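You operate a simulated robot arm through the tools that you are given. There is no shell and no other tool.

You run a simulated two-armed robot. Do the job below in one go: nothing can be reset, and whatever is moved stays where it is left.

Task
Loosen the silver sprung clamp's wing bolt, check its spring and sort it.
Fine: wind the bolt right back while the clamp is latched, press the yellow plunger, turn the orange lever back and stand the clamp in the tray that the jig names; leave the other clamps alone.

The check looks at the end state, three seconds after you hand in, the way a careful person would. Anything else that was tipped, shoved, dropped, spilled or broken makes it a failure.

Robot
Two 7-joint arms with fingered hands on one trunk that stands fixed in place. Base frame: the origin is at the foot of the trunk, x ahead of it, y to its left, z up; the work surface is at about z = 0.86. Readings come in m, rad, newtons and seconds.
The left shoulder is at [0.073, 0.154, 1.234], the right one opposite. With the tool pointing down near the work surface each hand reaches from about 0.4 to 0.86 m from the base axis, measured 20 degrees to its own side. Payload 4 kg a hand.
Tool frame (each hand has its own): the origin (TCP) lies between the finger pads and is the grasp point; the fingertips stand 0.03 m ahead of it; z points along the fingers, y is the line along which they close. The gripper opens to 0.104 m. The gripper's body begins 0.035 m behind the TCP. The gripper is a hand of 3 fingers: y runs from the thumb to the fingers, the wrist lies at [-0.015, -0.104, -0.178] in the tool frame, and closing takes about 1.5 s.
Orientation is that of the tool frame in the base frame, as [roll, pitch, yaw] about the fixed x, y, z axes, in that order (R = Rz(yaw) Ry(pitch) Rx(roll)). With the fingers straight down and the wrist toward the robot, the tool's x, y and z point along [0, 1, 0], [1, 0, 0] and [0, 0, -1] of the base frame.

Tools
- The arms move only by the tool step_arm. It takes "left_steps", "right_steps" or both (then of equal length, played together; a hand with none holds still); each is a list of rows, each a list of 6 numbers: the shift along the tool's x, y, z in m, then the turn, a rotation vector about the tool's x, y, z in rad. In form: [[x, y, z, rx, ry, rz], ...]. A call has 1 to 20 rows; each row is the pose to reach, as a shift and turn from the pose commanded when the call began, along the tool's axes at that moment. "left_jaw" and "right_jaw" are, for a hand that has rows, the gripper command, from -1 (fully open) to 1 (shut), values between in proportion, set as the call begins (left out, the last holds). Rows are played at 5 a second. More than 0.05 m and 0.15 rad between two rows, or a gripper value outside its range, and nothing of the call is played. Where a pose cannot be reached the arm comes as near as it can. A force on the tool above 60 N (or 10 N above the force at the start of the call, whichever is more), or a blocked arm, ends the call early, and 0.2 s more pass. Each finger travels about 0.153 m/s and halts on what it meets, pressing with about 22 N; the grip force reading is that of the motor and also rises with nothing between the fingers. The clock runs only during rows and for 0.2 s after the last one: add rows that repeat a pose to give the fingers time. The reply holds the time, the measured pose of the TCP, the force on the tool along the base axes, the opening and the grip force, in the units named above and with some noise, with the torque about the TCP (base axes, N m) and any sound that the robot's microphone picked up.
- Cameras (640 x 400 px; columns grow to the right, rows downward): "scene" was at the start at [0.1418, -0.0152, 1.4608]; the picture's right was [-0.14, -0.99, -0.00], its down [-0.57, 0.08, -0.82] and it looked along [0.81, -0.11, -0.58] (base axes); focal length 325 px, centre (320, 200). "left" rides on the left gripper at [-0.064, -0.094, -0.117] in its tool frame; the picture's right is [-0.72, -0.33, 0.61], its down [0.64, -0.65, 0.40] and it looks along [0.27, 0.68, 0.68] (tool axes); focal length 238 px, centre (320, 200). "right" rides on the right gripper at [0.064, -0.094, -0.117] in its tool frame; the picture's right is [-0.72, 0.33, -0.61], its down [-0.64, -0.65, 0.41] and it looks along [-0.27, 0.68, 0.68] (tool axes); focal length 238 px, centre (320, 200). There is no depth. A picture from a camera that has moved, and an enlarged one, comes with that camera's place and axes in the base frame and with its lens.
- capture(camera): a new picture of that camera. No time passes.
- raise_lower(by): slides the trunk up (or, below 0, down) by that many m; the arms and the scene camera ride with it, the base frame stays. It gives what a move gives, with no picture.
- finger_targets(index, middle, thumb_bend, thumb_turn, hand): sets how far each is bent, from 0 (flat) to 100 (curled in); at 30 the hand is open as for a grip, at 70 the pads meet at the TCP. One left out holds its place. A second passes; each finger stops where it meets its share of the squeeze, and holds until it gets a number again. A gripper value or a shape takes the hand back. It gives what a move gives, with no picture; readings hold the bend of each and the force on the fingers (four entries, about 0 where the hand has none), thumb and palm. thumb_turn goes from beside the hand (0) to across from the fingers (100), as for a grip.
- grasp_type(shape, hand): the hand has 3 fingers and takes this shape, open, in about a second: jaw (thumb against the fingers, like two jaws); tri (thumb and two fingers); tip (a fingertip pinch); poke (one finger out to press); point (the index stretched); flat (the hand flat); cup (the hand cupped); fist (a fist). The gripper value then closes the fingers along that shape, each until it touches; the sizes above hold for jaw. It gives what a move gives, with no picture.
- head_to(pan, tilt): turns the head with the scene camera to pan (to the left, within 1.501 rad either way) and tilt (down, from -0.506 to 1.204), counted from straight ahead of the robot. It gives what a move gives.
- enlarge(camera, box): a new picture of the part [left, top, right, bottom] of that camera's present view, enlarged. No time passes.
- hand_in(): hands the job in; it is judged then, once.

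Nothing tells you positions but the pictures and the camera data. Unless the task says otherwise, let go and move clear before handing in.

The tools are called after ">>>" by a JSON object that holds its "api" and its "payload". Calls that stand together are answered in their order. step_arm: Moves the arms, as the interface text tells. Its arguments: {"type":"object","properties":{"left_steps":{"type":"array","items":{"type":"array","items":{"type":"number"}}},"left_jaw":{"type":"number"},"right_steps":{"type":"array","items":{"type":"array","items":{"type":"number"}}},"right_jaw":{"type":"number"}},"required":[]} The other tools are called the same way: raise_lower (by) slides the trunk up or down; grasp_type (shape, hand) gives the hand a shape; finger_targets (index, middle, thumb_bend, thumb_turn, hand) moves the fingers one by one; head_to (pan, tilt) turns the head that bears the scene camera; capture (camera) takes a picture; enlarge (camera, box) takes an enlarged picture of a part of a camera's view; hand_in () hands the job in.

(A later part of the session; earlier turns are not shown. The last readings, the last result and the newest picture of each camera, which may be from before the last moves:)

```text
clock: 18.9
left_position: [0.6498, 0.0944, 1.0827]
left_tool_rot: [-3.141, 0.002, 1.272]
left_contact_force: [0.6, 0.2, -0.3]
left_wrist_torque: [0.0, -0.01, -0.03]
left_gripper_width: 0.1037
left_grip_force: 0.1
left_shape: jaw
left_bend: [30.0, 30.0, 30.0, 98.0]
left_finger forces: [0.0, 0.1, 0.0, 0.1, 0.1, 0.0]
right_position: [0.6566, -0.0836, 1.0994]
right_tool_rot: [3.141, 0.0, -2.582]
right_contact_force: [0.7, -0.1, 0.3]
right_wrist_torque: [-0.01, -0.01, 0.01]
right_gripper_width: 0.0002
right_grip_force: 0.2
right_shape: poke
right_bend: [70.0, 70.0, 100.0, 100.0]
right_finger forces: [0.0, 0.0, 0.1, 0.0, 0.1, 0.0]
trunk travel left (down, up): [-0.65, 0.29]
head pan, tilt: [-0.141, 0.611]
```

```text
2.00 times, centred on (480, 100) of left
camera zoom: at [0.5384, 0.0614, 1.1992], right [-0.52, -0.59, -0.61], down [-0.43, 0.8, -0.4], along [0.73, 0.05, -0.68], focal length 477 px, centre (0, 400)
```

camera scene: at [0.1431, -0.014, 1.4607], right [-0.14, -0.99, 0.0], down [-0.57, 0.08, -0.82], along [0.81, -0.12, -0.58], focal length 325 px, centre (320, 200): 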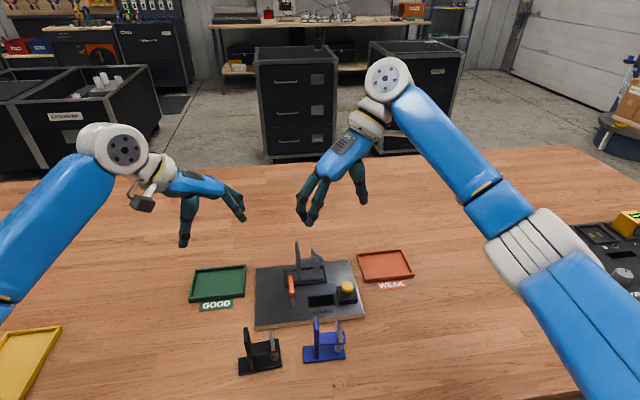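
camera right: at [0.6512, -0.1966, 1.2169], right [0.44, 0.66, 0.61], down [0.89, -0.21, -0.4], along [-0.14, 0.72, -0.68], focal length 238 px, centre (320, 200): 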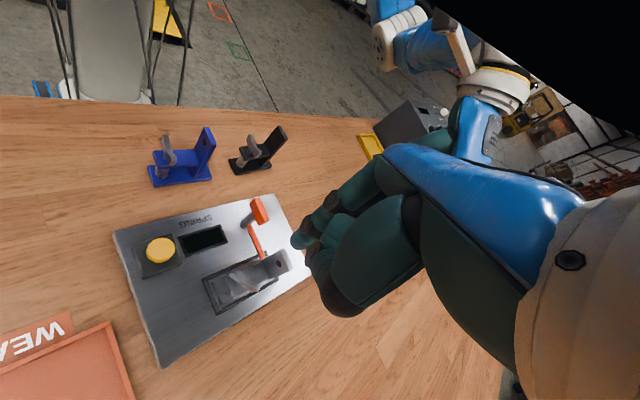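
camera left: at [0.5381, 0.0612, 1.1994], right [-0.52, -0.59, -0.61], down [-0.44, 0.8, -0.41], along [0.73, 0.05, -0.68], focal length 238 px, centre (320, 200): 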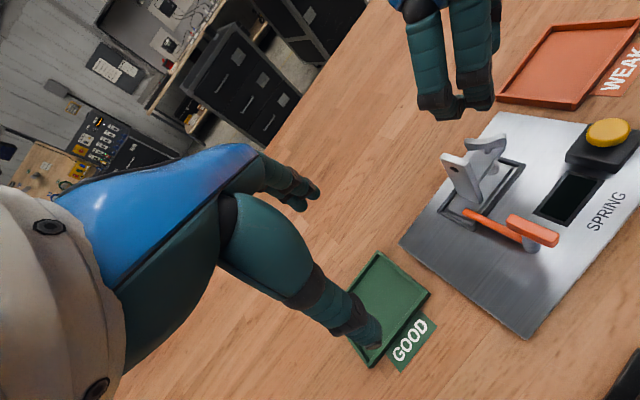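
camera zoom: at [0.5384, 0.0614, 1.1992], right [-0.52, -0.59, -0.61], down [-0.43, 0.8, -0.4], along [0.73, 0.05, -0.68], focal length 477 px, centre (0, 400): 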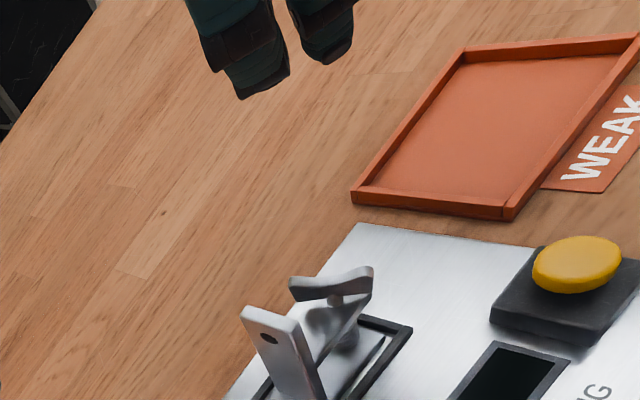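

"Poke" here keeps both fingers bent, which isn't slim. I'll try the "point" shape with the index stretched.

>>> {"api": "grasp_type", "payload": {"hand": "right", "shape": "point"}}

>>> {"api": "capture", "payload": {"camera": "right"}}

>>> {"api": "enlarge", "payload": {"camera": "scene", "box": [250, 150, 400, 290]}}

>>> {"api": "enlarge", "payload": {"camera": "left", "box": [380, 0, 580, 200]}}

```text
clock: 19.8
left_position: [0.6503, 0.0951, 1.0794]
left_tool_rot: [3.14, 0.003, 1.271]
left_contact_force: [-0.1, 0.4, 1.2]
left_wrist_torque: [-0.01, 0.0, 0.01]
left_gripper_width: 0.1038
left_grip_force: 0.0
left_shape: jaw
left_bend: [30.0, 30.0, 30.0, 98.0]
left_finger forces: [0.1, 0.0, 0.1, 0.0, 0.0, 0.1]
right_position: [0.6573, -0.0841, 1.0994]
right_tool_rot: [3.141, 0.0, -2.582]
right_contact_force: [-0.1, -0.9, -0.6]
right_wrist_torque: [-0.04, 0.01, 0.01]
right_gripper_width: 0.0
right_grip_force: 0.1
right_shape: point
right_bend: [20.0, 100.0, 98.0, 88.0]
right_finger forces: [0.1, 0.0, 0.0, 0.1, 0.1, 0.0]
trunk travel left (down, up): [-0.65, 0.29]
head pan, tilt: [-0.141, 0.611]
```

```text
taken
camera right: at [0.6511, -0.1966, 1.217], right [0.44, 0.66, 0.61], down [0.89, -0.21, -0.4], along [-0.14, 0.72, -0.68], focal length 238 px, centre (320, 200)
```

right: 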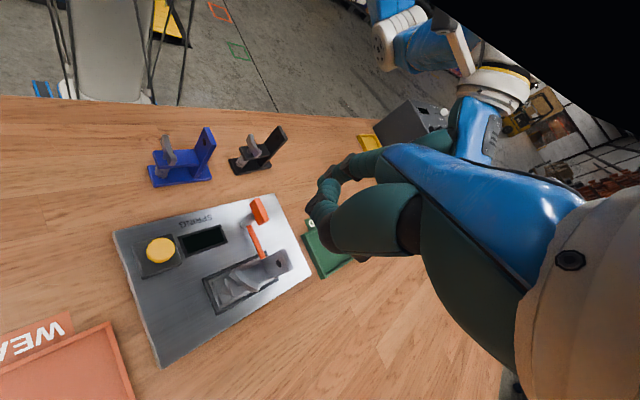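

```text
2.86 times, centred on (325, 220) of scene
camera zoom: at [0.1434, -0.0138, 1.4607], right [-0.14, -0.99, 0.0], down [-0.57, 0.08, -0.82], along [0.81, -0.12, -0.58], focal length 928 px, centre (306, 143)
```

zoom: 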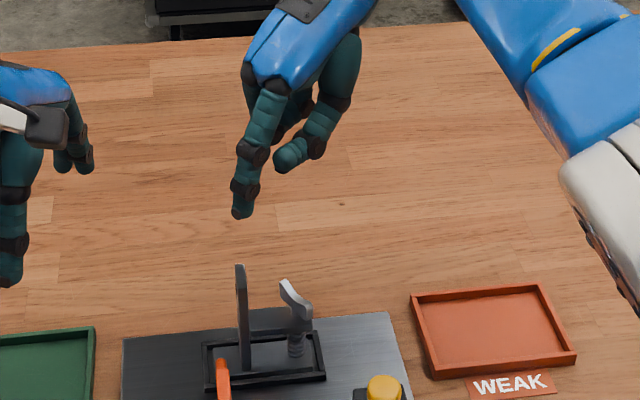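

```text
2.00 times, centred on (480, 100) of left
camera zoom: at [0.5382, 0.0614, 1.1992], right [-0.52, -0.59, -0.61], down [-0.43, 0.8, -0.41], along [0.73, 0.05, -0.68], focal length 477 px, centre (0, 400)
```

zoom: 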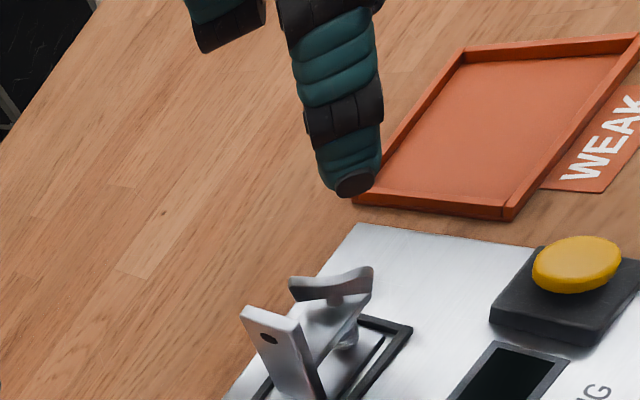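

In "point" the index is slim and its last segment is nearly vertical, with the tip about (0.015, 0.063, 0.026) from the TCP in tool axes. I'll use it to push the wing around in a counter-clockwise circle; first bring the tip to the clear right/far side of the wing, above it, and check.

>>> {"api": "step_arm", "payload": {"right_steps": [[-0.008, -0.03, 0.0, 0, 0, 0], [-0.014, -0.06, 0.01, 0, 0, 0], [-0.0177, -0.083, 0.03, 0, 0, 0], [-0.0177, -0.083, 0.06, 0, 0, 0], [-0.0177, -0.083, 0.08, 0, 0, 0], [-0.0177, -0.083, 0.08, 0, 0, 0]]}}

>>> {"api": "enlarge", "payload": {"camera": "scene", "box": [280, 200, 360, 280]}}

>>> {"api": "enlarge", "payload": {"camera": "left", "box": [410, 60, 540, 200]}}

>>> {"api": "capture", "payload": {"camera": "right"}}

```text
clock: 21.2
left_position: [0.6484, 0.0935, 1.0803]
left_tool_rot: [3.141, 0.0, 1.273]
left_contact_force: [0.6, 0.1, 0.3]
left_wrist_torque: [0.01, 0.01, -0.01]
left_gripper_width: 0.1037
left_grip_force: 0.0
left_shape: jaw
left_bend: [30.0, 30.0, 30.0, 98.0]
left_finger forces: [0.1, 0.0, 0.0, 0.0, 0.0, 0.0]
right_position: [0.6677, -0.1507, 1.0251]
right_tool_rot: [-3.141, 0.002, -2.583]
right_contact_force: [-0.4, -0.7, -0.3]
right_wrist_torque: [0.0, 0.0, -0.02]
right_gripper_width: 0.0
right_grip_force: 0.0
right_shape: point
right_bend: [20.0, 100.0, 98.0, 88.0]
right_finger forces: [0.0, 0.0, 0.0, 0.0, 0.0, 0.1]
right hand out of reach, approached as far as the arm can: row 1, 2, 3, 4, 5, 6
trunk travel left (down, up): [-0.65, 0.29]
head pan, tilt: [-0.141, 0.611]
```

```text
5.00 times, centred on (320, 240) of scene
camera zoom: at [0.1427, -0.0144, 1.4608], right [-0.14, -0.99, 0.0], down [-0.57, 0.08, -0.82], along [0.81, -0.11, -0.58], focal length 1623 px, centre (320, 0)
```

zoom: 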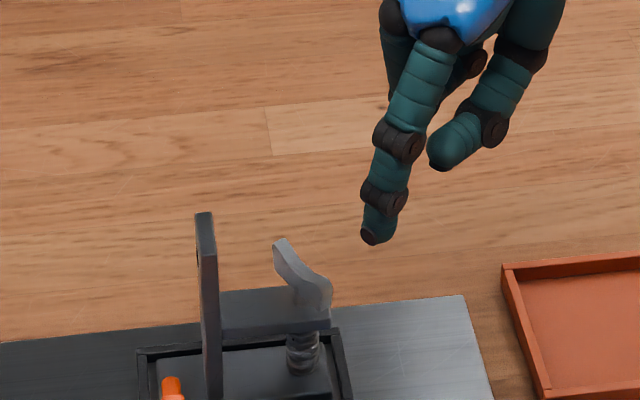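

```text
2.86 times, centred on (475, 130) of left
camera zoom: at [0.5375, 0.0609, 1.1997], right [-0.52, -0.59, -0.61], down [-0.43, 0.8, -0.41], along [0.73, 0.05, -0.68], focal length 681 px, centre (-123, 400)
```

zoom: 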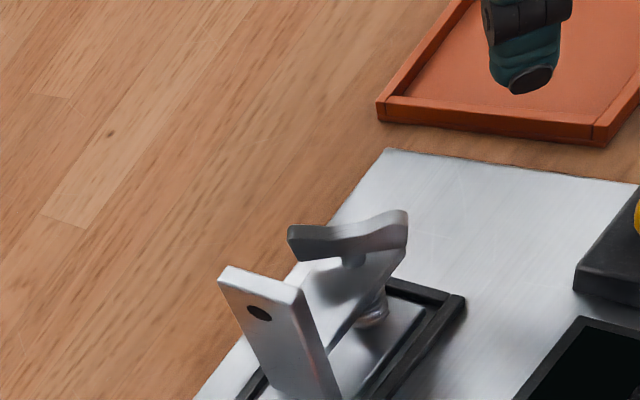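

```text
taken
camera right: at [0.6612, -0.2641, 1.1422], right [0.44, 0.66, 0.61], down [0.89, -0.21, -0.4], along [-0.14, 0.72, -0.68], focal length 238 px, centre (320, 200)
```

right: 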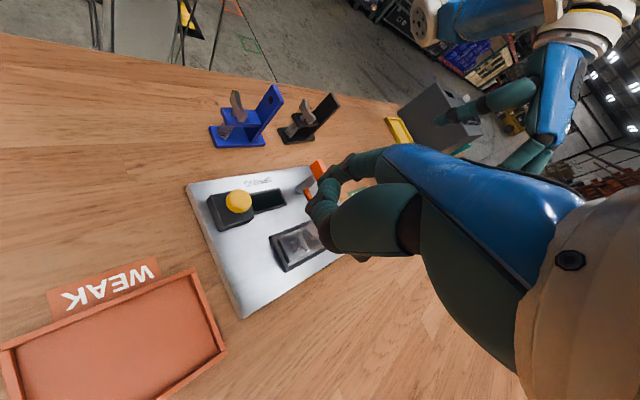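

The far-side hand orientation was at the reach limit. I'll turn the hand so its wrist lies toward the front-right instead (which also keeps the wing visible), bringing the index tip above the right-far side of the wing.

>>> {"api": "step_arm", "payload": {"right_steps": [[0.007, 0.002, 0, 0, 0, 0.12], [0.014, 0.004, 0, 0, 0, 0.24], [0.021, 0.006, 0, 0, 0, 0.36], [0.028, 0.008, 0, 0, 0, 0.48], [0.035, 0.01, 0, 0, 0, 0.6], [0.042, 0.012, 0, 0, 0, 0.72], [0.049, 0.014, 0, 0, 0, 0.84], [0.056, 0.016, 0, 0, 0, 0.96], [0.0637, 0.0189, 0, 0, 0, 1.082], [0.0637, 0.0189, 0, 0, 0, 1.082]]}}

>>> {"api": "enlarge", "payload": {"camera": "scene", "box": [280, 200, 360, 280]}}

>>> {"api": "enlarge", "payload": {"camera": "left", "box": [410, 60, 540, 200]}}

>>> {"api": "capture", "payload": {"camera": "right"}}

```text
clock: 23.4
left_position: [0.6494, 0.0942, 1.0804]
left_tool_rot: [3.142, 0.0, 1.273]
left_contact_force: [-0.6, 0.6, 0.1]
left_wrist_torque: [0.01, -0.03, -0.01]
left_gripper_width: 0.1037
left_grip_force: 0.0
left_shape: jaw
left_bend: [30.0, 30.0, 30.0, 98.0]
left_finger forces: [0.0, 0.0, 0.1, 0.1, 0.1, 0.0]
right_position: [0.6008, -0.1685, 1.0252]
right_tool_rot: [3.141, 0.0, 2.618]
right_contact_force: [0.6, -0.6, 0.4]
right_wrist_torque: [-0.01, -0.03, 0.04]
right_gripper_width: 0.0002
right_grip_force: 0.0
right_shape: point
right_bend: [20.0, 100.0, 98.0, 88.0]
right_finger forces: [0.1, 0.0, 0.0, 0.0, 0.0, 0.0]
trunk travel left (down, up): [-0.65, 0.29]
head pan, tilt: [-0.141, 0.611]
```

```text
5.00 times, centred on (320, 240) of scene
camera zoom: at [0.1431, -0.0147, 1.4607], right [-0.14, -0.99, 0.0], down [-0.57, 0.08, -0.82], along [0.81, -0.11, -0.58], focal length 1623 px, centre (320, 0)
```

zoom: 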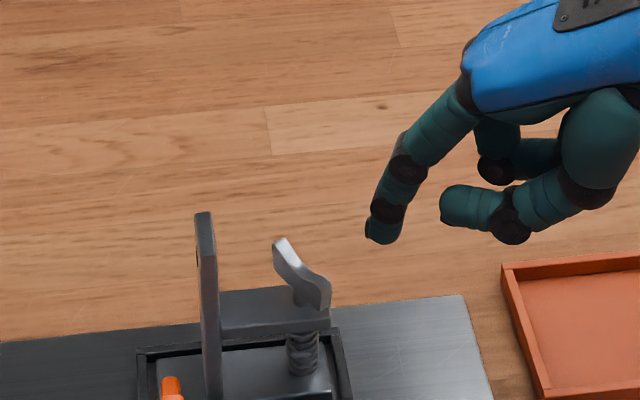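

```text
2.86 times, centred on (475, 130) of left
camera zoom: at [0.5386, 0.0607, 1.1991], right [-0.52, -0.59, -0.61], down [-0.44, 0.8, -0.4], along [0.73, 0.06, -0.68], focal length 681 px, centre (-123, 400)
```

zoom: 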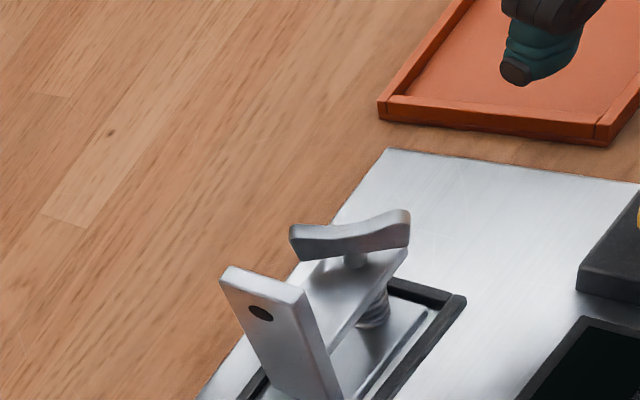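

```text
taken
camera right: at [0.4969, -0.2174, 1.1426], right [0.79, -0.08, 0.61], down [0.23, -0.89, -0.4], along [0.57, 0.46, -0.68], focal length 238 px, centre (320, 200)
```

right: 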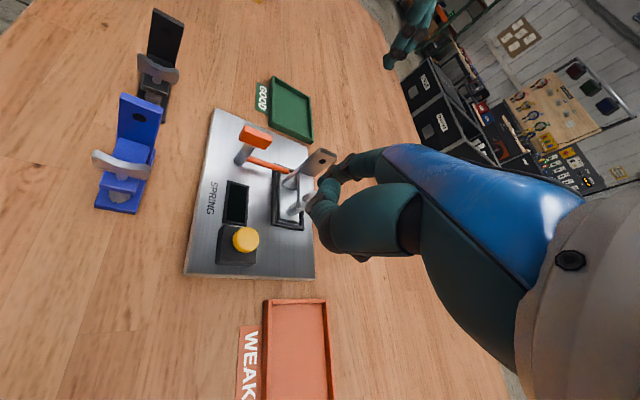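

The tip is now about (0.622, −0.107, 0.999). Next I'll move it to the right-far side of the wing at z≈0.975 and check.

>>> {"api": "step_arm", "payload": {"right_steps": [[-0.013, 0.01, 0, 0, 0, 0], [-0.026, 0.02, 0, 0, 0, 0], [-0.0389, 0.0306, 0.005, 0, 0, 0], [-0.0389, 0.0306, 0.022, 0, 0, 0], [-0.0389, 0.0306, 0.022, 0, 0, 0]]}}

>>> {"api": "enlarge", "payload": {"camera": "scene", "box": [280, 220, 340, 280]}}

>>> {"api": "enlarge", "payload": {"camera": "left", "box": [430, 80, 530, 180]}}

>>> {"api": "enlarge", "payload": {"camera": "right", "box": [200, 120, 380, 280]}}

```text
clock: 24.6
left_position: [0.6479, 0.0928, 1.0809]
left_tool_rot: [3.141, -0.001, 1.272]
left_contact_force: [-0.4, 0.4, -0.6]
left_wrist_torque: [0.0, 0.04, -0.03]
left_gripper_width: 0.104
left_grip_force: 0.0
left_shape: jaw
left_bend: [30.0, 30.0, 30.0, 98.0]
left_finger forces: [0.1, 0.0, 0.0, 0.0, 0.0, 0.0]
right_position: [0.6499, -0.1601, 1.0032]
right_tool_rot: [3.141, 0.0, 2.619]
right_contact_force: [-0.1, 0.1, -0.2]
right_wrist_torque: [0.02, 0.01, 0.0]
right_gripper_width: 0.0002
right_grip_force: 0.0
right_shape: point
right_bend: [20.0, 100.0, 98.0, 88.0]
right_finger forces: [0.1, 0.1, 0.0, 0.0, 0.0, 0.1]
trunk travel left (down, up): [-0.65, 0.29]
head pan, tilt: [-0.141, 0.611]
```

```text
6.67 times, centred on (310, 250) of scene
camera zoom: at [0.1429, -0.0149, 1.4607], right [-0.14, -0.99, 0.0], down [-0.57, 0.08, -0.82], along [0.81, -0.11, -0.58], focal length 2164 px, centre (387, -133)
```

zoom: 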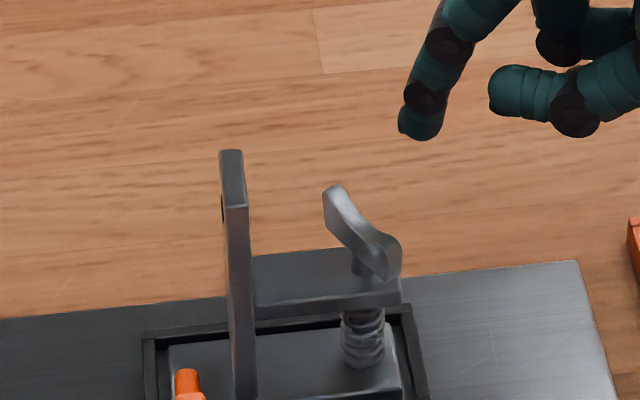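

```text
4.00 times, centred on (480, 130) of left
camera zoom: at [0.5381, 0.0606, 1.1993], right [-0.52, -0.59, -0.61], down [-0.43, 0.8, -0.4], along [0.73, 0.05, -0.68], focal length 953 px, centre (-320, 480)
```

zoom: 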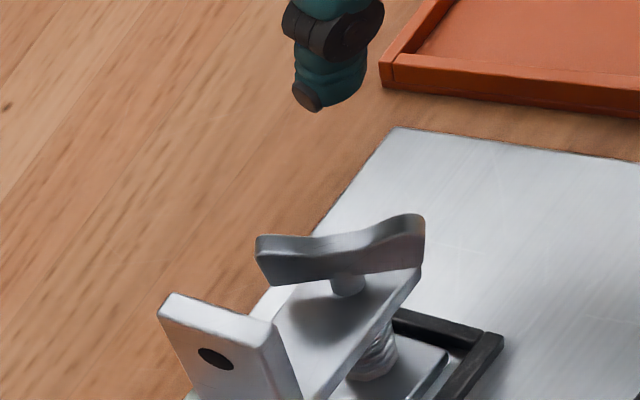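

```text
2.50 times, centred on (290, 200) of right
camera zoom: at [0.5462, -0.2101, 1.1205], right [0.79, -0.08, 0.61], down [0.23, -0.88, -0.4], along [0.57, 0.46, -0.68], focal length 596 px, centre (395, 200)
```

zoom: 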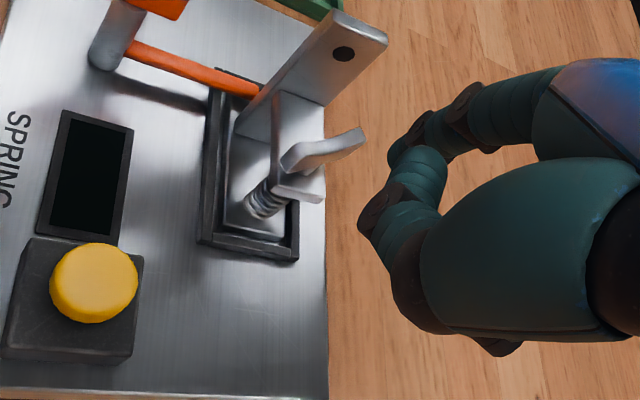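

The tip is right where intended, clear of the wing. I'll lower it to z≈0.940 and begin the counter-clockwise arc against the wing.

>>> {"api": "step_arm", "payload": {"right_steps": [[0, 0, 0.012, 0, 0, 0], [0, 0, 0.024, 0, 0, 0], [0, 0, 0.036, 0, 0, 0], [0.0038, 0.0018, 0.036, 0, 0, 0], [0.0077, 0.0037, 0.036, 0, 0, 0], [0.0066, 0.0062, 0.036, 0, 0, 0], [0.0058, 0.0088, 0.036, 0, 0, 0]]}}

>>> {"api": "enlarge", "payload": {"camera": "scene", "box": [290, 230, 340, 280]}}

>>> {"api": "enlarge", "payload": {"camera": "left", "box": [430, 100, 530, 190]}}

>>> {"api": "enlarge", "payload": {"camera": "right", "box": [220, 120, 360, 260]}}

```text
clock: 26.2
left_position: [0.6487, 0.0925, 1.0811]
left_tool_rot: [3.141, 0.0, 1.274]
left_contact_force: [0.0, -0.2, 0.8]
left_wrist_torque: [0.0, 0.04, -0.01]
left_gripper_width: 0.1038
left_grip_force: 0.0
left_shape: jaw
left_bend: [30.0, 30.0, 30.0, 98.0]
left_finger forces: [0.0, 0.0, 0.1, 0.0, 0.0, 0.1]
right_position: [0.6509, -0.15, 0.9681]
right_tool_rot: [3.141, 0.0, 2.618]
right_contact_force: [0.2, 0.2, 0.1]
right_wrist_torque: [-0.03, 0.0, -0.03]
right_gripper_width: 0.0
right_grip_force: 0.1
right_shape: point
right_bend: [20.0, 100.0, 98.0, 88.0]
right_finger forces: [0.1, 0.0, 0.0, 0.0, 0.1, 0.1]
trunk travel left (down, up): [-0.65, 0.29]
head pan, tilt: [-0.141, 0.611]
```

```text
8.00 times, centred on (315, 255) of scene
camera zoom: at [0.1431, -0.0145, 1.4607], right [-0.14, -0.99, 0.0], down [-0.57, 0.08, -0.82], along [0.81, -0.11, -0.58], focal length 2597 px, centre (360, -240)
```

zoom: 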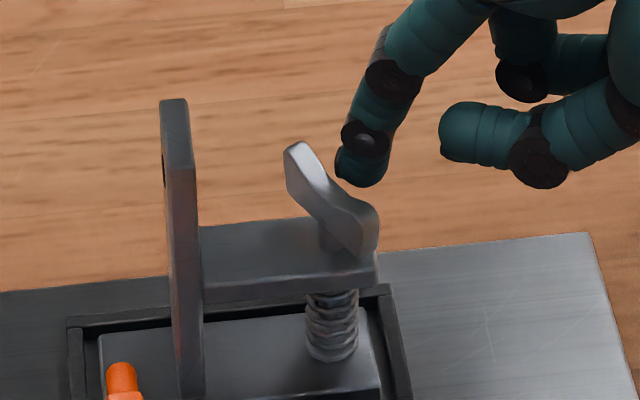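

```text
4.44 times, centred on (480, 145) of left
camera zoom: at [0.5384, 0.0609, 1.1992], right [-0.52, -0.59, -0.61], down [-0.43, 0.8, -0.4], along [0.73, 0.05, -0.68], focal length 1059 px, centre (-391, 444)
```

zoom: 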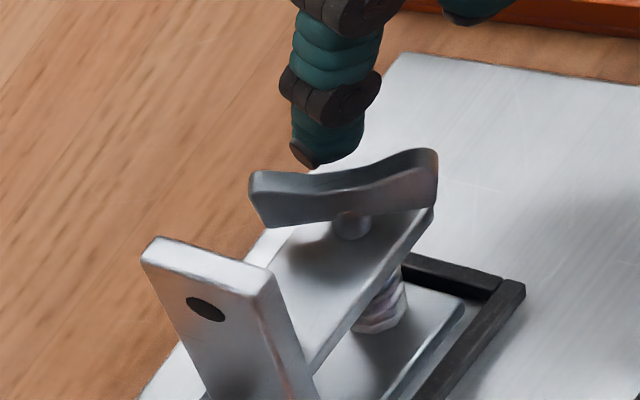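

```text
2.86 times, centred on (290, 190) of right
camera zoom: at [0.5459, -0.1988, 1.0854], right [0.79, -0.08, 0.61], down [0.23, -0.89, -0.4], along [0.57, 0.46, -0.68], focal length 681 px, centre (406, 229)
```

zoom: 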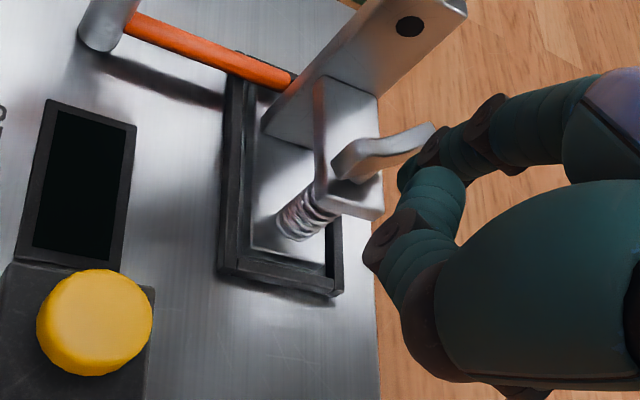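

The finger is beside the far half of the wing at the right depth, untouched so far. I'll continue the arc to push the wing.

>>> {"api": "step_arm", "payload": {"right_steps": [[-0.0002, 0.0027, 0, 0, 0, 0], [0, 0.0054, 0, 0, 0, 0], [0.0007, 0.008, 0, 0, 0, 0], [0.0019, 0.0105, 0, 0, 0, 0], [0.0034, 0.0127, 0, 0, 0, 0], [0.0053, 0.0146, 0, 0, 0, 0]]}}

>>> {"api": "enlarge", "payload": {"camera": "scene", "box": [290, 230, 340, 280]}}

>>> {"api": "enlarge", "payload": {"camera": "left", "box": [430, 100, 530, 190]}}

>>> {"api": "enlarge", "payload": {"camera": "right", "box": [220, 120, 360, 260]}}

```text
clock: 27.6
left_position: [0.649, 0.0935, 1.0812]
left_tool_rot: [3.141, 0.001, 1.271]
left_contact_force: [0.1, -0.3, -0.5]
left_wrist_torque: [-0.02, 0.02, -0.02]
left_gripper_width: 0.1035
left_grip_force: 0.1
left_shape: jaw
left_bend: [30.0, 30.0, 30.0, 98.0]
left_finger forces: [0.0, 0.1, 0.0, 0.0, 0.1, 0.0]
right_position: [0.6519, -0.1336, 0.9681]
right_tool_rot: [3.141, 0.0, 2.621]
right_contact_force: [0.1, -1.5, 0.7]
right_wrist_torque: [-0.03, -0.03, -0.07]
right_gripper_width: 0.0959
right_grip_force: 0.2
right_shape: point
right_bend: [20.0, 100.0, 98.0, 88.0]
right_finger forces: [1.2, 0.0, 0.0, 0.1, 0.0, 0.0]
trunk travel left (down, up): [-0.65, 0.29]
head pan, tilt: [-0.141, 0.611]
```

```text
8.00 times, centred on (315, 255) of scene
camera zoom: at [0.1431, -0.015, 1.4607], right [-0.14, -0.99, 0.0], down [-0.57, 0.08, -0.82], along [0.81, -0.11, -0.58], focal length 2597 px, centre (360, -240)
```

zoom: 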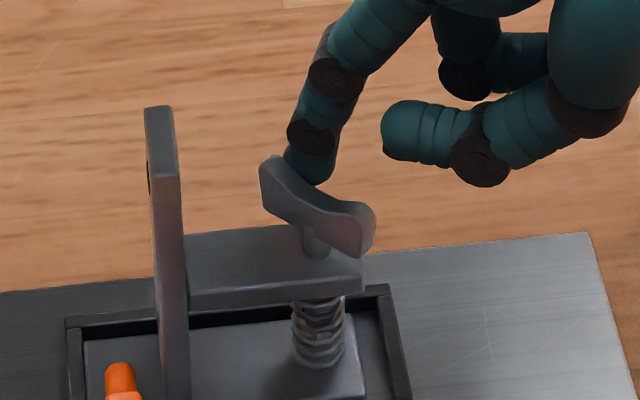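

```text
4.44 times, centred on (480, 145) of left
camera zoom: at [0.5383, 0.0605, 1.1993], right [-0.52, -0.59, -0.61], down [-0.43, 0.8, -0.4], along [0.73, 0.06, -0.68], focal length 1059 px, centre (-391, 444)
```

zoom: 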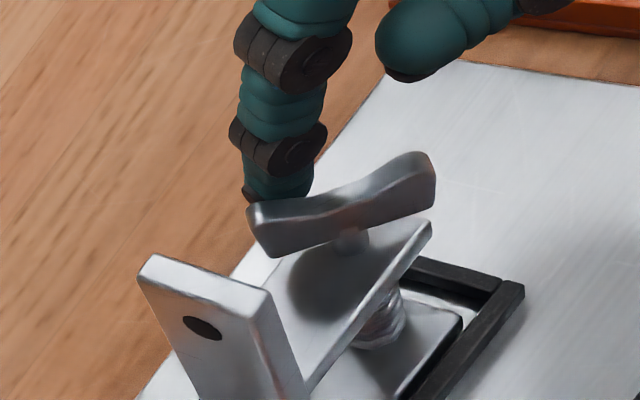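

```text
2.86 times, centred on (290, 190) of right
camera zoom: at [0.5482, -0.1837, 1.0855], right [0.79, -0.08, 0.61], down [0.23, -0.89, -0.4], along [0.57, 0.46, -0.68], focal length 681 px, centre (406, 229)
```

zoom: 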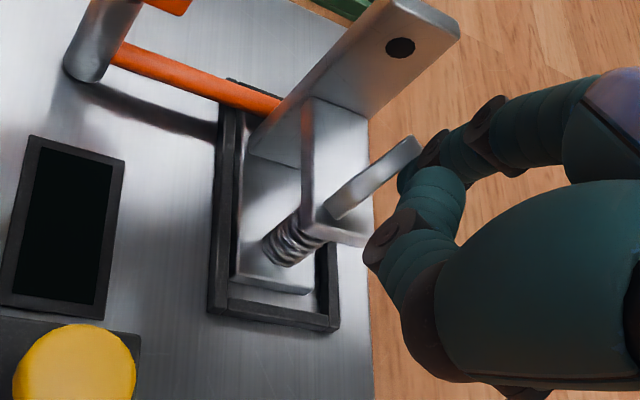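

The wing has begun to turn, and the clamp slid about 4 mm to the left stop of its pocket (slack), so the bolt axis is now about (0.6585, −0.0755). I'll keep going round on that new centre.

>>> {"api": "step_arm", "payload": {"right_steps": [[0.0022, 0.0032, 0, 0, 0, 0], [0.0057, 0.005, 0, 0, 0, 0], [0.0095, 0.0059, 0, 0, 0, 0], [0.0135, 0.0057, 0, 0, 0, 0], [0.0172, 0.0045, 0, 0, 0, 0], [0.0205, 0.0025, 0, 0, 0, 0]]}}

>>> {"api": "enlarge", "payload": {"camera": "scene", "box": [290, 230, 340, 280]}}

>>> {"api": "enlarge", "payload": {"camera": "left", "box": [430, 100, 530, 190]}}

>>> {"api": "enlarge", "payload": {"camera": "right", "box": [220, 120, 360, 260]}}

```text
clock: 29.0
left_position: [0.6491, 0.0937, 1.0806]
left_tool_rot: [3.141, -0.001, 1.272]
left_contact_force: [0.2, 0.5, -0.6]
left_wrist_torque: [-0.01, 0.0, 0.04]
left_gripper_width: 0.1035
left_grip_force: 0.1
left_shape: jaw
left_bend: [30.0, 30.0, 30.0, 98.0]
left_finger forces: [0.0, 0.0, 0.1, 0.0, 0.0, 0.0]
right_position: [0.6363, -0.1228, 0.9672]
right_tool_rot: [-3.141, 0.0, 2.62]
right_contact_force: [1.5, -0.5, 0.5]
right_wrist_torque: [-0.05, -0.01, -0.02]
right_gripper_width: 0.0962
right_grip_force: 0.0
right_shape: point
right_bend: [20.0, 100.0, 98.0, 88.0]
right_finger forces: [1.0, 0.1, 0.1, 0.0, 0.0, 0.1]
trunk travel left (down, up): [-0.65, 0.29]
head pan, tilt: [-0.141, 0.611]
```

```text
8.00 times, centred on (315, 255) of scene
camera zoom: at [0.1433, -0.0145, 1.4606], right [-0.14, -0.99, 0.0], down [-0.57, 0.08, -0.82], along [0.81, -0.11, -0.58], focal length 2597 px, centre (360, -240)
```

zoom: 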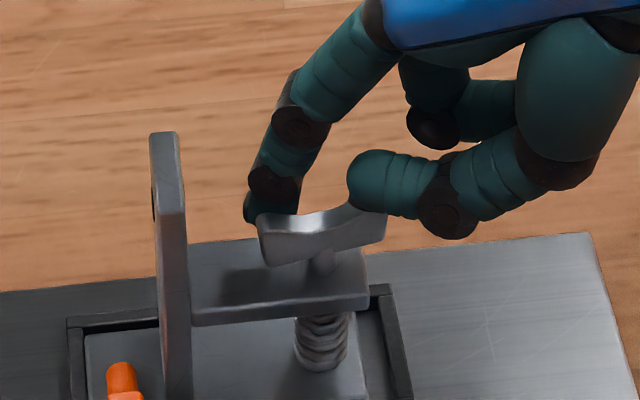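

```text
4.44 times, centred on (480, 145) of left
camera zoom: at [0.5384, 0.0609, 1.1991], right [-0.52, -0.59, -0.61], down [-0.44, 0.8, -0.4], along [0.73, 0.05, -0.68], focal length 1059 px, centre (-391, 444)
```

zoom: 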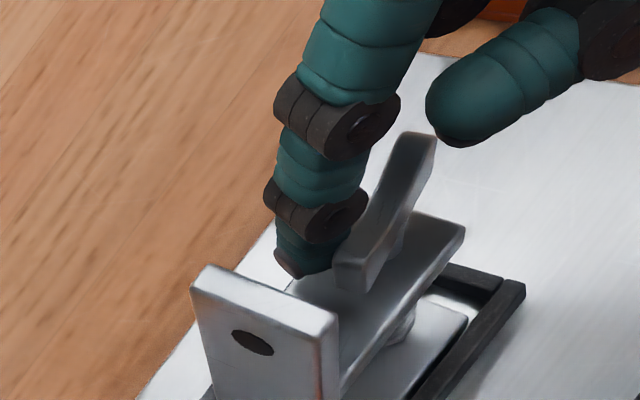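

```text
2.86 times, centred on (290, 190) of right
camera zoom: at [0.5319, -0.1717, 1.0845], right [0.79, -0.08, 0.61], down [0.23, -0.89, -0.4], along [0.57, 0.46, -0.68], focal length 681 px, centre (406, 229)
```

zoom: 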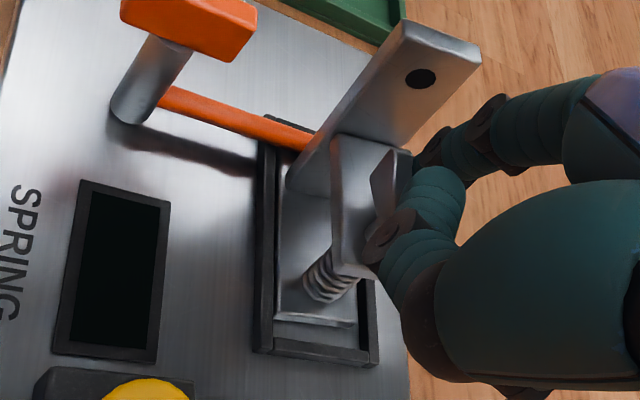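

The wing has turned to roughly 90° and the clamp rocks/slides a little against its pocket under about 1.5 N, still held. I'll continue the circle, watching the clamp.

>>> {"api": "step_arm", "payload": {"right_steps": [[0.0044, -0.0007, 0, 0, 0, 0], [0.008, -0.0026, 0, 0, 0, 0], [0.0109, -0.0053, 0, 0, 0, 0], [0.0131, -0.0087, 0, 0, 0, 0], [0.0143, -0.0126, 0, 0, 0, 0]]}}

>>> {"api": "enlarge", "payload": {"camera": "scene", "box": [285, 230, 345, 290]}}

>>> {"api": "enlarge", "payload": {"camera": "left", "box": [430, 100, 550, 220]}}

>>> {"api": "enlarge", "payload": {"camera": "right", "box": [220, 120, 360, 260]}}

```text
clock: 30.2
left_position: [0.6487, 0.0939, 1.0814]
left_tool_rot: [3.14, 0.001, 1.274]
left_contact_force: [-0.1, -0.9, -0.8]
left_wrist_torque: [0.02, -0.04, -0.03]
left_gripper_width: 0.1036
left_grip_force: 0.1
left_shape: jaw
left_bend: [30.0, 30.0, 30.0, 98.0]
left_finger forces: [0.1, 0.0, 0.1, 0.0, 0.1, 0.0]
right_position: [0.6168, -0.1267, 0.9659]
right_tool_rot: [3.141, 0.0, 2.619]
right_contact_force: [0.2, 2.1, 0.7]
right_wrist_torque: [0.03, 0.01, -0.02]
right_gripper_width: 0.0
right_grip_force: 0.1
right_shape: point
right_bend: [19.0, 100.0, 98.0, 88.0]
right_finger forces: [0.9, 0.0, 0.0, 0.1, 0.0, 0.0]
trunk travel left (down, up): [-0.65, 0.29]
head pan, tilt: [-0.141, 0.611]
```

```text
6.67 times, centred on (315, 260) of scene
camera zoom: at [0.1428, -0.0144, 1.4607], right [-0.14, -0.99, 0.0], down [-0.57, 0.08, -0.82], along [0.81, -0.11, -0.58], focal length 2164 px, centre (353, -200)
```

zoom: 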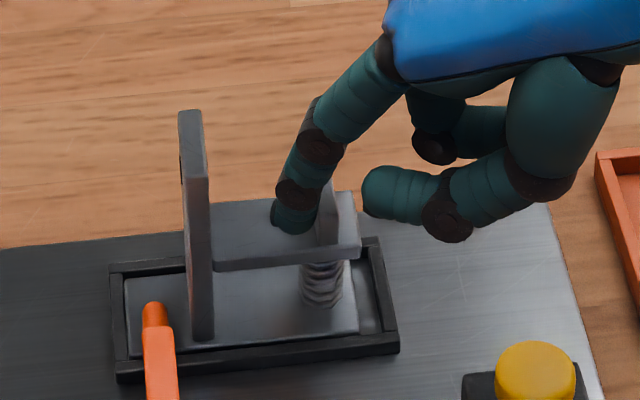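

```text
3.33 times, centred on (490, 160) of left
camera zoom: at [0.5382, 0.061, 1.1993], right [-0.52, -0.59, -0.61], down [-0.43, 0.8, -0.4], along [0.73, 0.05, -0.68], focal length 794 px, centre (-247, 333)
```

zoom: 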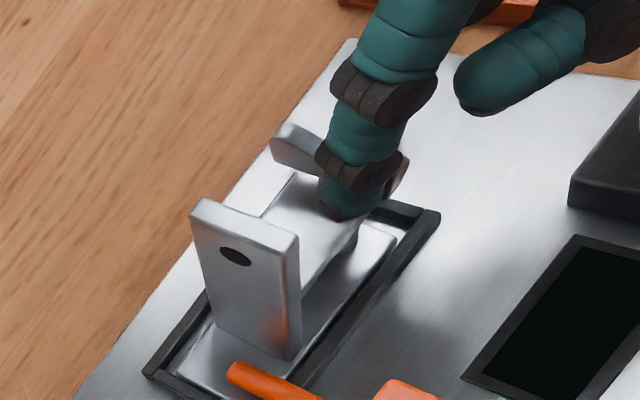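

```text
2.86 times, centred on (290, 190) of right
camera zoom: at [0.513, -0.1752, 1.0843], right [0.79, -0.08, 0.61], down [0.23, -0.88, -0.4], along [0.57, 0.46, -0.68], focal length 681 px, centre (406, 229)
```

zoom: 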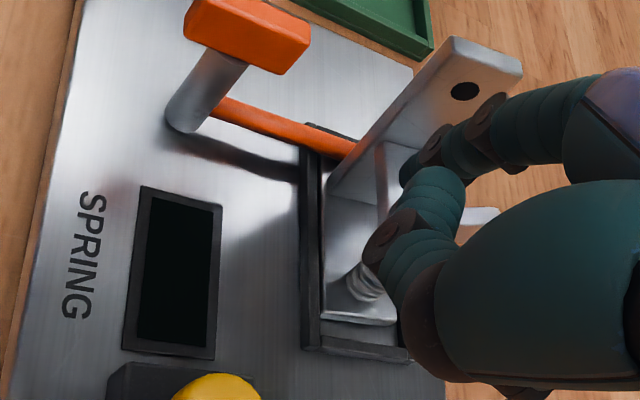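

The wing is now near 180° from its start arm's direction reference and the clamp sits upright at the near-left of its pocket; the latch rod still lies over the base. I'll continue around the near side and toward the right.

>>> {"api": "step_arm", "payload": {"right_steps": [[-0.0002, -0.0049, 0, 0, 0, 0], [-0.0039, -0.0103, 0, 0, 0, 0], [-0.0081, -0.0147, 0, 0, 0, 0], [-0.0123, -0.0168, 0, 0, 0, 0], [-0.0171, -0.0181, 0, 0, 0, 0], [-0.0224, -0.0186, 0, 0, 0, 0]]}}

>>> {"api": "enlarge", "payload": {"camera": "scene", "box": [285, 230, 345, 290]}}

>>> {"api": "enlarge", "payload": {"camera": "left", "box": [430, 100, 550, 220]}}

>>> {"api": "enlarge", "payload": {"camera": "right", "box": [220, 120, 360, 260]}}

```text
clock: 31.6
left_position: [0.6476, 0.0974, 1.0802]
left_tool_rot: [3.139, 0.003, 1.273]
left_contact_force: [-0.4, -0.4, -0.4]
left_wrist_torque: [0.03, 0.01, -0.07]
left_gripper_width: 0.1035
left_grip_force: 0.1
left_shape: jaw
left_bend: [30.0, 30.0, 30.0, 98.0]
left_finger forces: [0.0, 0.1, 0.1, 0.0, 0.1, 0.0]
right_position: [0.6257, -0.1507, 0.9689]
right_tool_rot: [-3.14, 0.003, 2.621]
right_contact_force: [-2.4, 10.5, -2.2]
right_wrist_torque: [0.06, 0.02, 0.37]
right_gripper_width: 0.0002
right_grip_force: 0.1
right_shape: point
right_bend: [15.0, 100.0, 98.0, 88.0]
right_finger forces: [9.6, 0.1, 0.1, 0.0, 0.0, 0.0]
trunk travel left (down, up): [-0.65, 0.29]
head pan, tilt: [-0.141, 0.611]
```

```text
6.67 times, centred on (315, 260) of scene
camera zoom: at [0.1422, -0.01, 1.4608], right [-0.14, -0.99, 0.0], down [-0.57, 0.08, -0.82], along [0.81, -0.12, -0.57], focal length 2164 px, centre (353, -200)
```

zoom: 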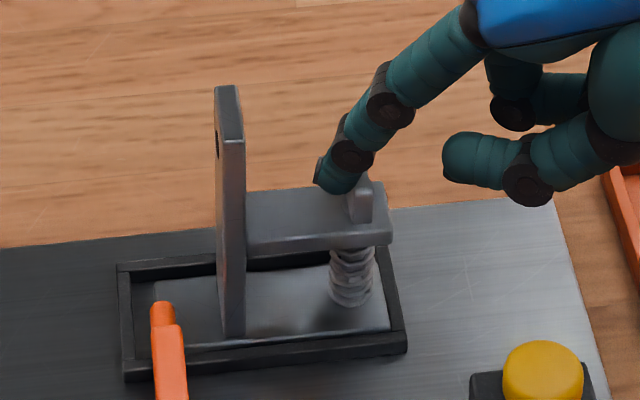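

```text
3.33 times, centred on (490, 160) of left
camera zoom: at [0.5376, 0.0646, 1.1993], right [-0.52, -0.59, -0.61], down [-0.43, 0.8, -0.41], along [0.73, 0.05, -0.68], focal length 794 px, centre (-247, 333)
```

zoom: 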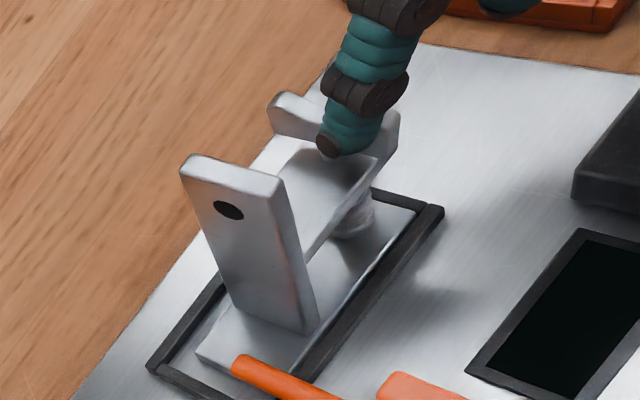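

```text
2.86 times, centred on (290, 190) of right
camera zoom: at [0.5228, -0.1994, 1.0865], right [0.79, -0.07, 0.61], down [0.23, -0.89, -0.4], along [0.57, 0.46, -0.68], focal length 681 px, centre (406, 229)
```

zoom: 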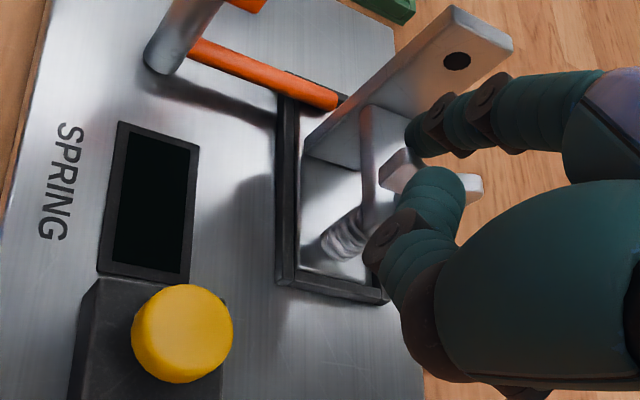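

I drifted too close to the axis there: the wing is lying along x and the finger was pressing near its middle (force 10 N). The clamp slides about 10 mm in x and 7 mm in y within its pocket, so I'll back off and push on the near arm of the wing instead, following a slightly larger box-shaped path.

>>> {"api": "step_arm", "payload": {"right_steps": [[0.008, 0.0139, 0, 0, 0, 0], [0.0159, 0.0275, 0, 0, 0, 0], [0.0249, 0.0223, 0, 0, 0, 0], [0.0219, 0.0171, 0, 0, 0, 0], [0.0181, 0.0106, 0, 0, 0, 0], [0.0144, 0.0041, 0, 0, 0, 0], [0.0106, -0.0024, 0, 0, 0, 0]]}}

>>> {"api": "enlarge", "payload": {"camera": "scene", "box": [285, 230, 345, 290]}}

>>> {"api": "enlarge", "payload": {"camera": "left", "box": [430, 100, 550, 220]}}

>>> {"api": "enlarge", "payload": {"camera": "right", "box": [220, 120, 360, 260]}}

```text
clock: 33.2
left_position: [0.65, 0.0931, 1.0814]
left_tool_rot: [3.141, -0.001, 1.272]
left_contact_force: [0.4, -0.4, 0.3]
left_wrist_torque: [-0.01, -0.03, 0.02]
left_gripper_width: 0.1037
left_grip_force: 0.0
left_shape: jaw
left_bend: [30.0, 30.0, 30.0, 98.0]
left_finger forces: [0.0, 0.0, 0.1, 0.0, 0.1, 0.0]
right_position: [0.6176, -0.1502, 0.968]
right_tool_rot: [3.14, 0.002, 2.619]
right_contact_force: [-1.3, 0.5, -0.1]
right_wrist_torque: [-0.02, 0.01, 0.04]
right_gripper_width: 0.0001
right_grip_force: 0.1
right_shape: point
right_bend: [20.0, 100.0, 98.0, 88.0]
right_finger forces: [0.6, 0.0, 0.1, 0.0, 0.1, 0.0]
trunk travel left (down, up): [-0.65, 0.29]
head pan, tilt: [-0.141, 0.611]
```

```text
6.67 times, centred on (315, 260) of scene
camera zoom: at [0.1422, -0.0142, 1.4608], right [-0.14, -0.99, 0.0], down [-0.57, 0.08, -0.82], along [0.81, -0.11, -0.58], focal length 2164 px, centre (353, -200)
```

zoom: 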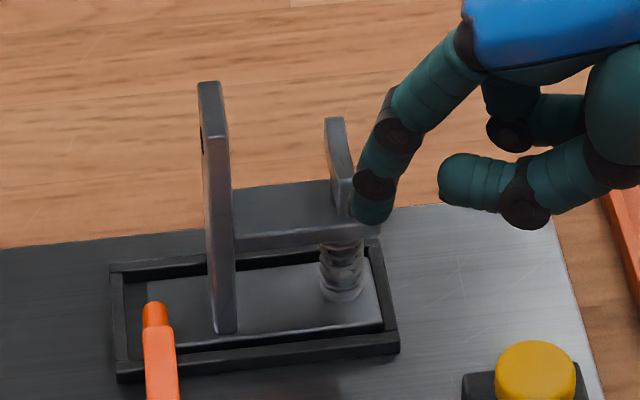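

```text
3.33 times, centred on (490, 160) of left
camera zoom: at [0.5378, 0.0612, 1.1995], right [-0.52, -0.59, -0.61], down [-0.43, 0.8, -0.4], along [0.73, 0.05, -0.68], focal length 794 px, centre (-247, 333)
```

zoom: 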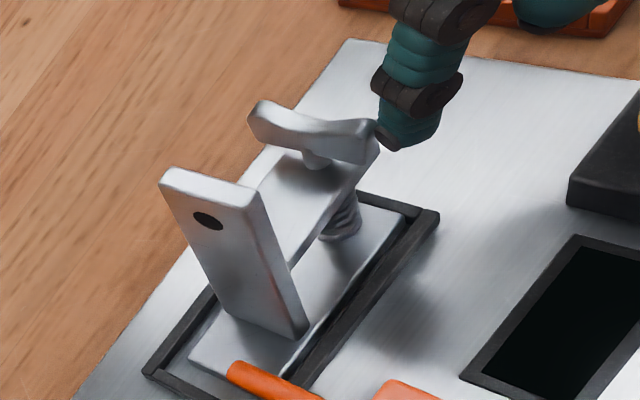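

```text
2.86 times, centred on (290, 190) of right
camera zoom: at [0.5127, -0.1988, 1.0863], right [0.79, -0.08, 0.61], down [0.23, -0.89, -0.4], along [0.57, 0.46, -0.68], focal length 681 px, centre (406, 229)
```

zoom: 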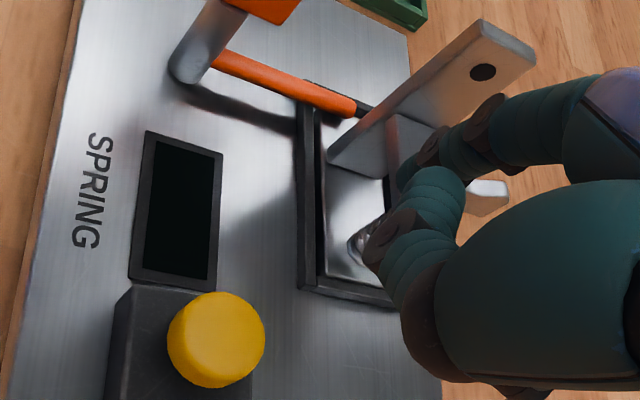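

The finger slipped round the wing's near end because the clamp slides in its pocket. A firmer way: hold the clamp's upright with the left hand by its front and back edges, so the axis stays put, and then circle with the right index. First I'll back the right hand off and bring the left hand above the upright with a moderate opening.

>>> {"api": "step_arm", "payload": {"right_steps": [[-0.008, -0.013, 0, 0, 0, 0], [-0.015, -0.026, -0.01, 0, 0, 0], [-0.02, -0.035, -0.03, 0, 0, 0], [-0.02, -0.035, -0.03, 0, 0, 0]]}}

>>> {"api": "step_arm", "payload": {"left_steps": [[-0.025, 0.008, 0, 0, 0, -0.06], [-0.05, 0.016, 0, 0, 0, -0.12], [-0.075, 0.025, 0, 0, 0, -0.18], [-0.1, 0.034, 0, 0, 0, -0.24], [-0.1262, 0.042, 0, 0, 0, -0.3], [-0.1262, 0.042, 0.02, 0, 0, -0.3], [-0.1262, 0.042, 0.02, 0, 0, -0.3]], "left_jaw": -0.1}}

>>> {"api": "capture", "payload": {"camera": "left"}}

>>> {"api": "capture", "payload": {"camera": "scene"}}

>>> {"api": "capture", "payload": {"camera": "right"}}

```text
clock: 34.2
left_position: [0.6494, 0.0932, 1.0807]
left_tool_rot: [-3.141, 0.0, 1.271]
left_contact_force: [-0.6, 0.0, 0.2]
left_wrist_torque: [0.01, -0.02, 0.01]
left_gripper_width: 0.1036
left_grip_force: 0.1
left_shape: jaw
left_bend: [30.0, 30.0, 30.0, 98.0]
left_finger forces: [0.0, 0.0, 0.1, 0.0, 0.0, 0.0]
right_position: [0.6176, -0.1896, 0.9967]
right_tool_rot: [3.141, 0.001, 2.62]
right_contact_force: [0.0, 0.2, -0.6]
right_wrist_torque: [-0.01, 0.01, -0.03]
right_gripper_width: 0.0
right_grip_force: 0.1
right_shape: point
right_bend: [20.0, 100.0, 98.0, 88.0]
right_finger forces: [0.1, 0.0, 0.0, 0.1, 0.0, 0.0]
trunk travel left (down, up): [-0.65, 0.29]
head pan, tilt: [-0.141, 0.611]
```

```text
clock: 35.8
left_position: [0.6512, -0.0379, 1.061]
left_tool_rot: [-3.142, 0.0, 1.571]
left_contact_force: [-0.7, 0.4, 0.1]
left_wrist_torque: [-0.05, -0.01, -0.01]
left_gripper_width: 0.0578
left_grip_force: 0.1
left_shape: jaw
left_bend: [74.0, 42.0, 67.0, 100.0]
left_finger forces: [0.1, 0.0, 0.0, 0.0, 0.0, 0.0]
right_position: [0.6174, -0.1883, 0.9983]
right_tool_rot: [-3.141, 0.001, 2.619]
right_contact_force: [-0.6, -0.1, -0.5]
right_wrist_torque: [0.01, 0.0, 0.0]
right_gripper_width: 0.0002
right_grip_force: 0.2
right_shape: point
right_bend: [20.0, 100.0, 98.0, 88.0]
right_finger forces: [0.0, 0.0, 0.0, 0.1, 0.1, 0.0]
trunk travel left (down, up): [-0.65, 0.29]
head pan, tilt: [-0.141, 0.611]
```

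```text
taken
camera left: at [0.5546, -0.1015, 1.1784], right [-0.33, -0.72, -0.61], down [-0.65, 0.64, -0.4], along [0.68, 0.27, -0.68], focal length 238 px, centre (320, 200)
```

left: 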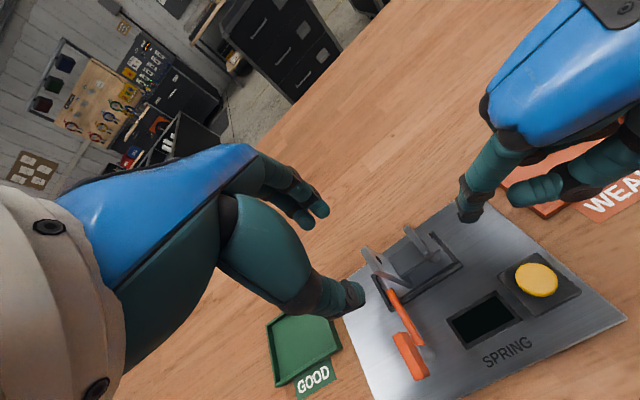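

```text
taken
camera scene: at [0.1429, -0.0148, 1.4607], right [-0.14, -0.99, 0.0], down [-0.57, 0.08, -0.82], along [0.81, -0.11, -0.58], focal length 325 px, centre (320, 200)
```

scene: 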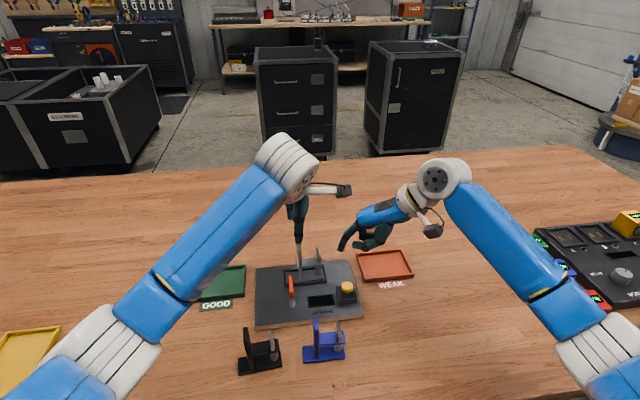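

```text
taken
camera right: at [0.5137, -0.2387, 1.1152], right [0.79, -0.08, 0.61], down [0.23, -0.89, -0.4], along [0.57, 0.46, -0.68], focal length 238 px, centre (320, 200)
```

right: 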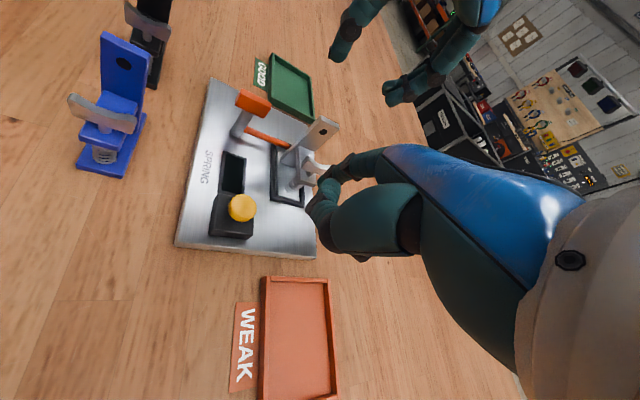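

Both hands fit. I'll zoom on the upright/wing from the left and scene cameras to line up the left grip.

>>> {"api": "enlarge", "payload": {"camera": "left", "box": [300, 200, 480, 340]}}

>>> {"api": "enlarge", "payload": {"camera": "scene", "box": [270, 190, 350, 290]}}

>>> {"api": "enlarge", "payload": {"camera": "right", "box": [220, 60, 360, 220]}}

```text
2.86 times, centred on (390, 270) of left
camera zoom: at [0.5546, -0.1015, 1.1784], right [-0.33, -0.72, -0.61], down [-0.65, 0.64, -0.4], along [0.68, 0.27, -0.68], focal length 681 px, centre (120, 0)
```

zoom: 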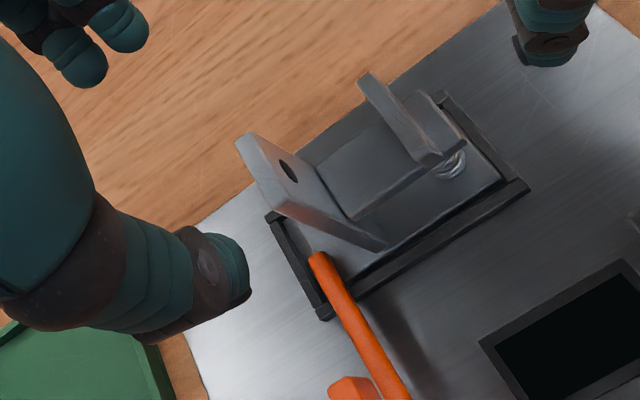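

```text
4.00 times, centred on (310, 240) of scene
camera zoom: at [0.1429, -0.0148, 1.4607], right [-0.14, -0.99, 0.0], down [-0.57, 0.08, -0.82], along [0.81, -0.11, -0.58], focal length 1299 px, centre (360, 40)
```

zoom: 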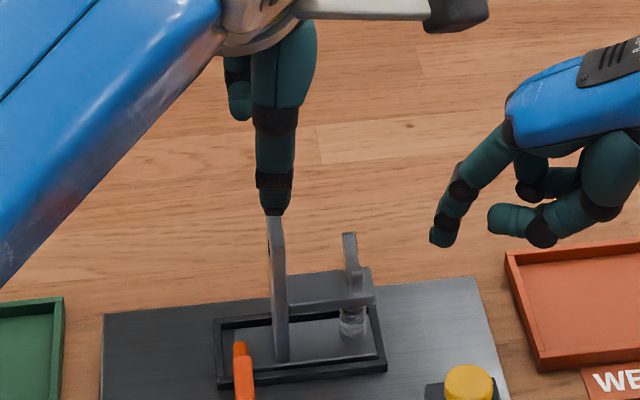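

```text
2.50 times, centred on (290, 140) of right
camera zoom: at [0.5137, -0.2387, 1.1152], right [0.79, -0.08, 0.61], down [0.23, -0.89, -0.4], along [0.57, 0.46, -0.68], focal length 596 px, centre (395, 350)
```

zoom: 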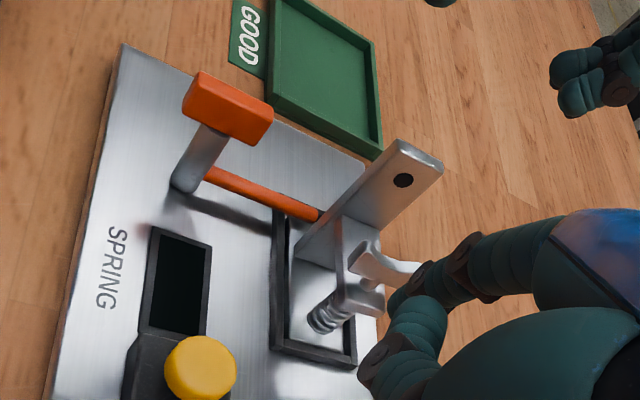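

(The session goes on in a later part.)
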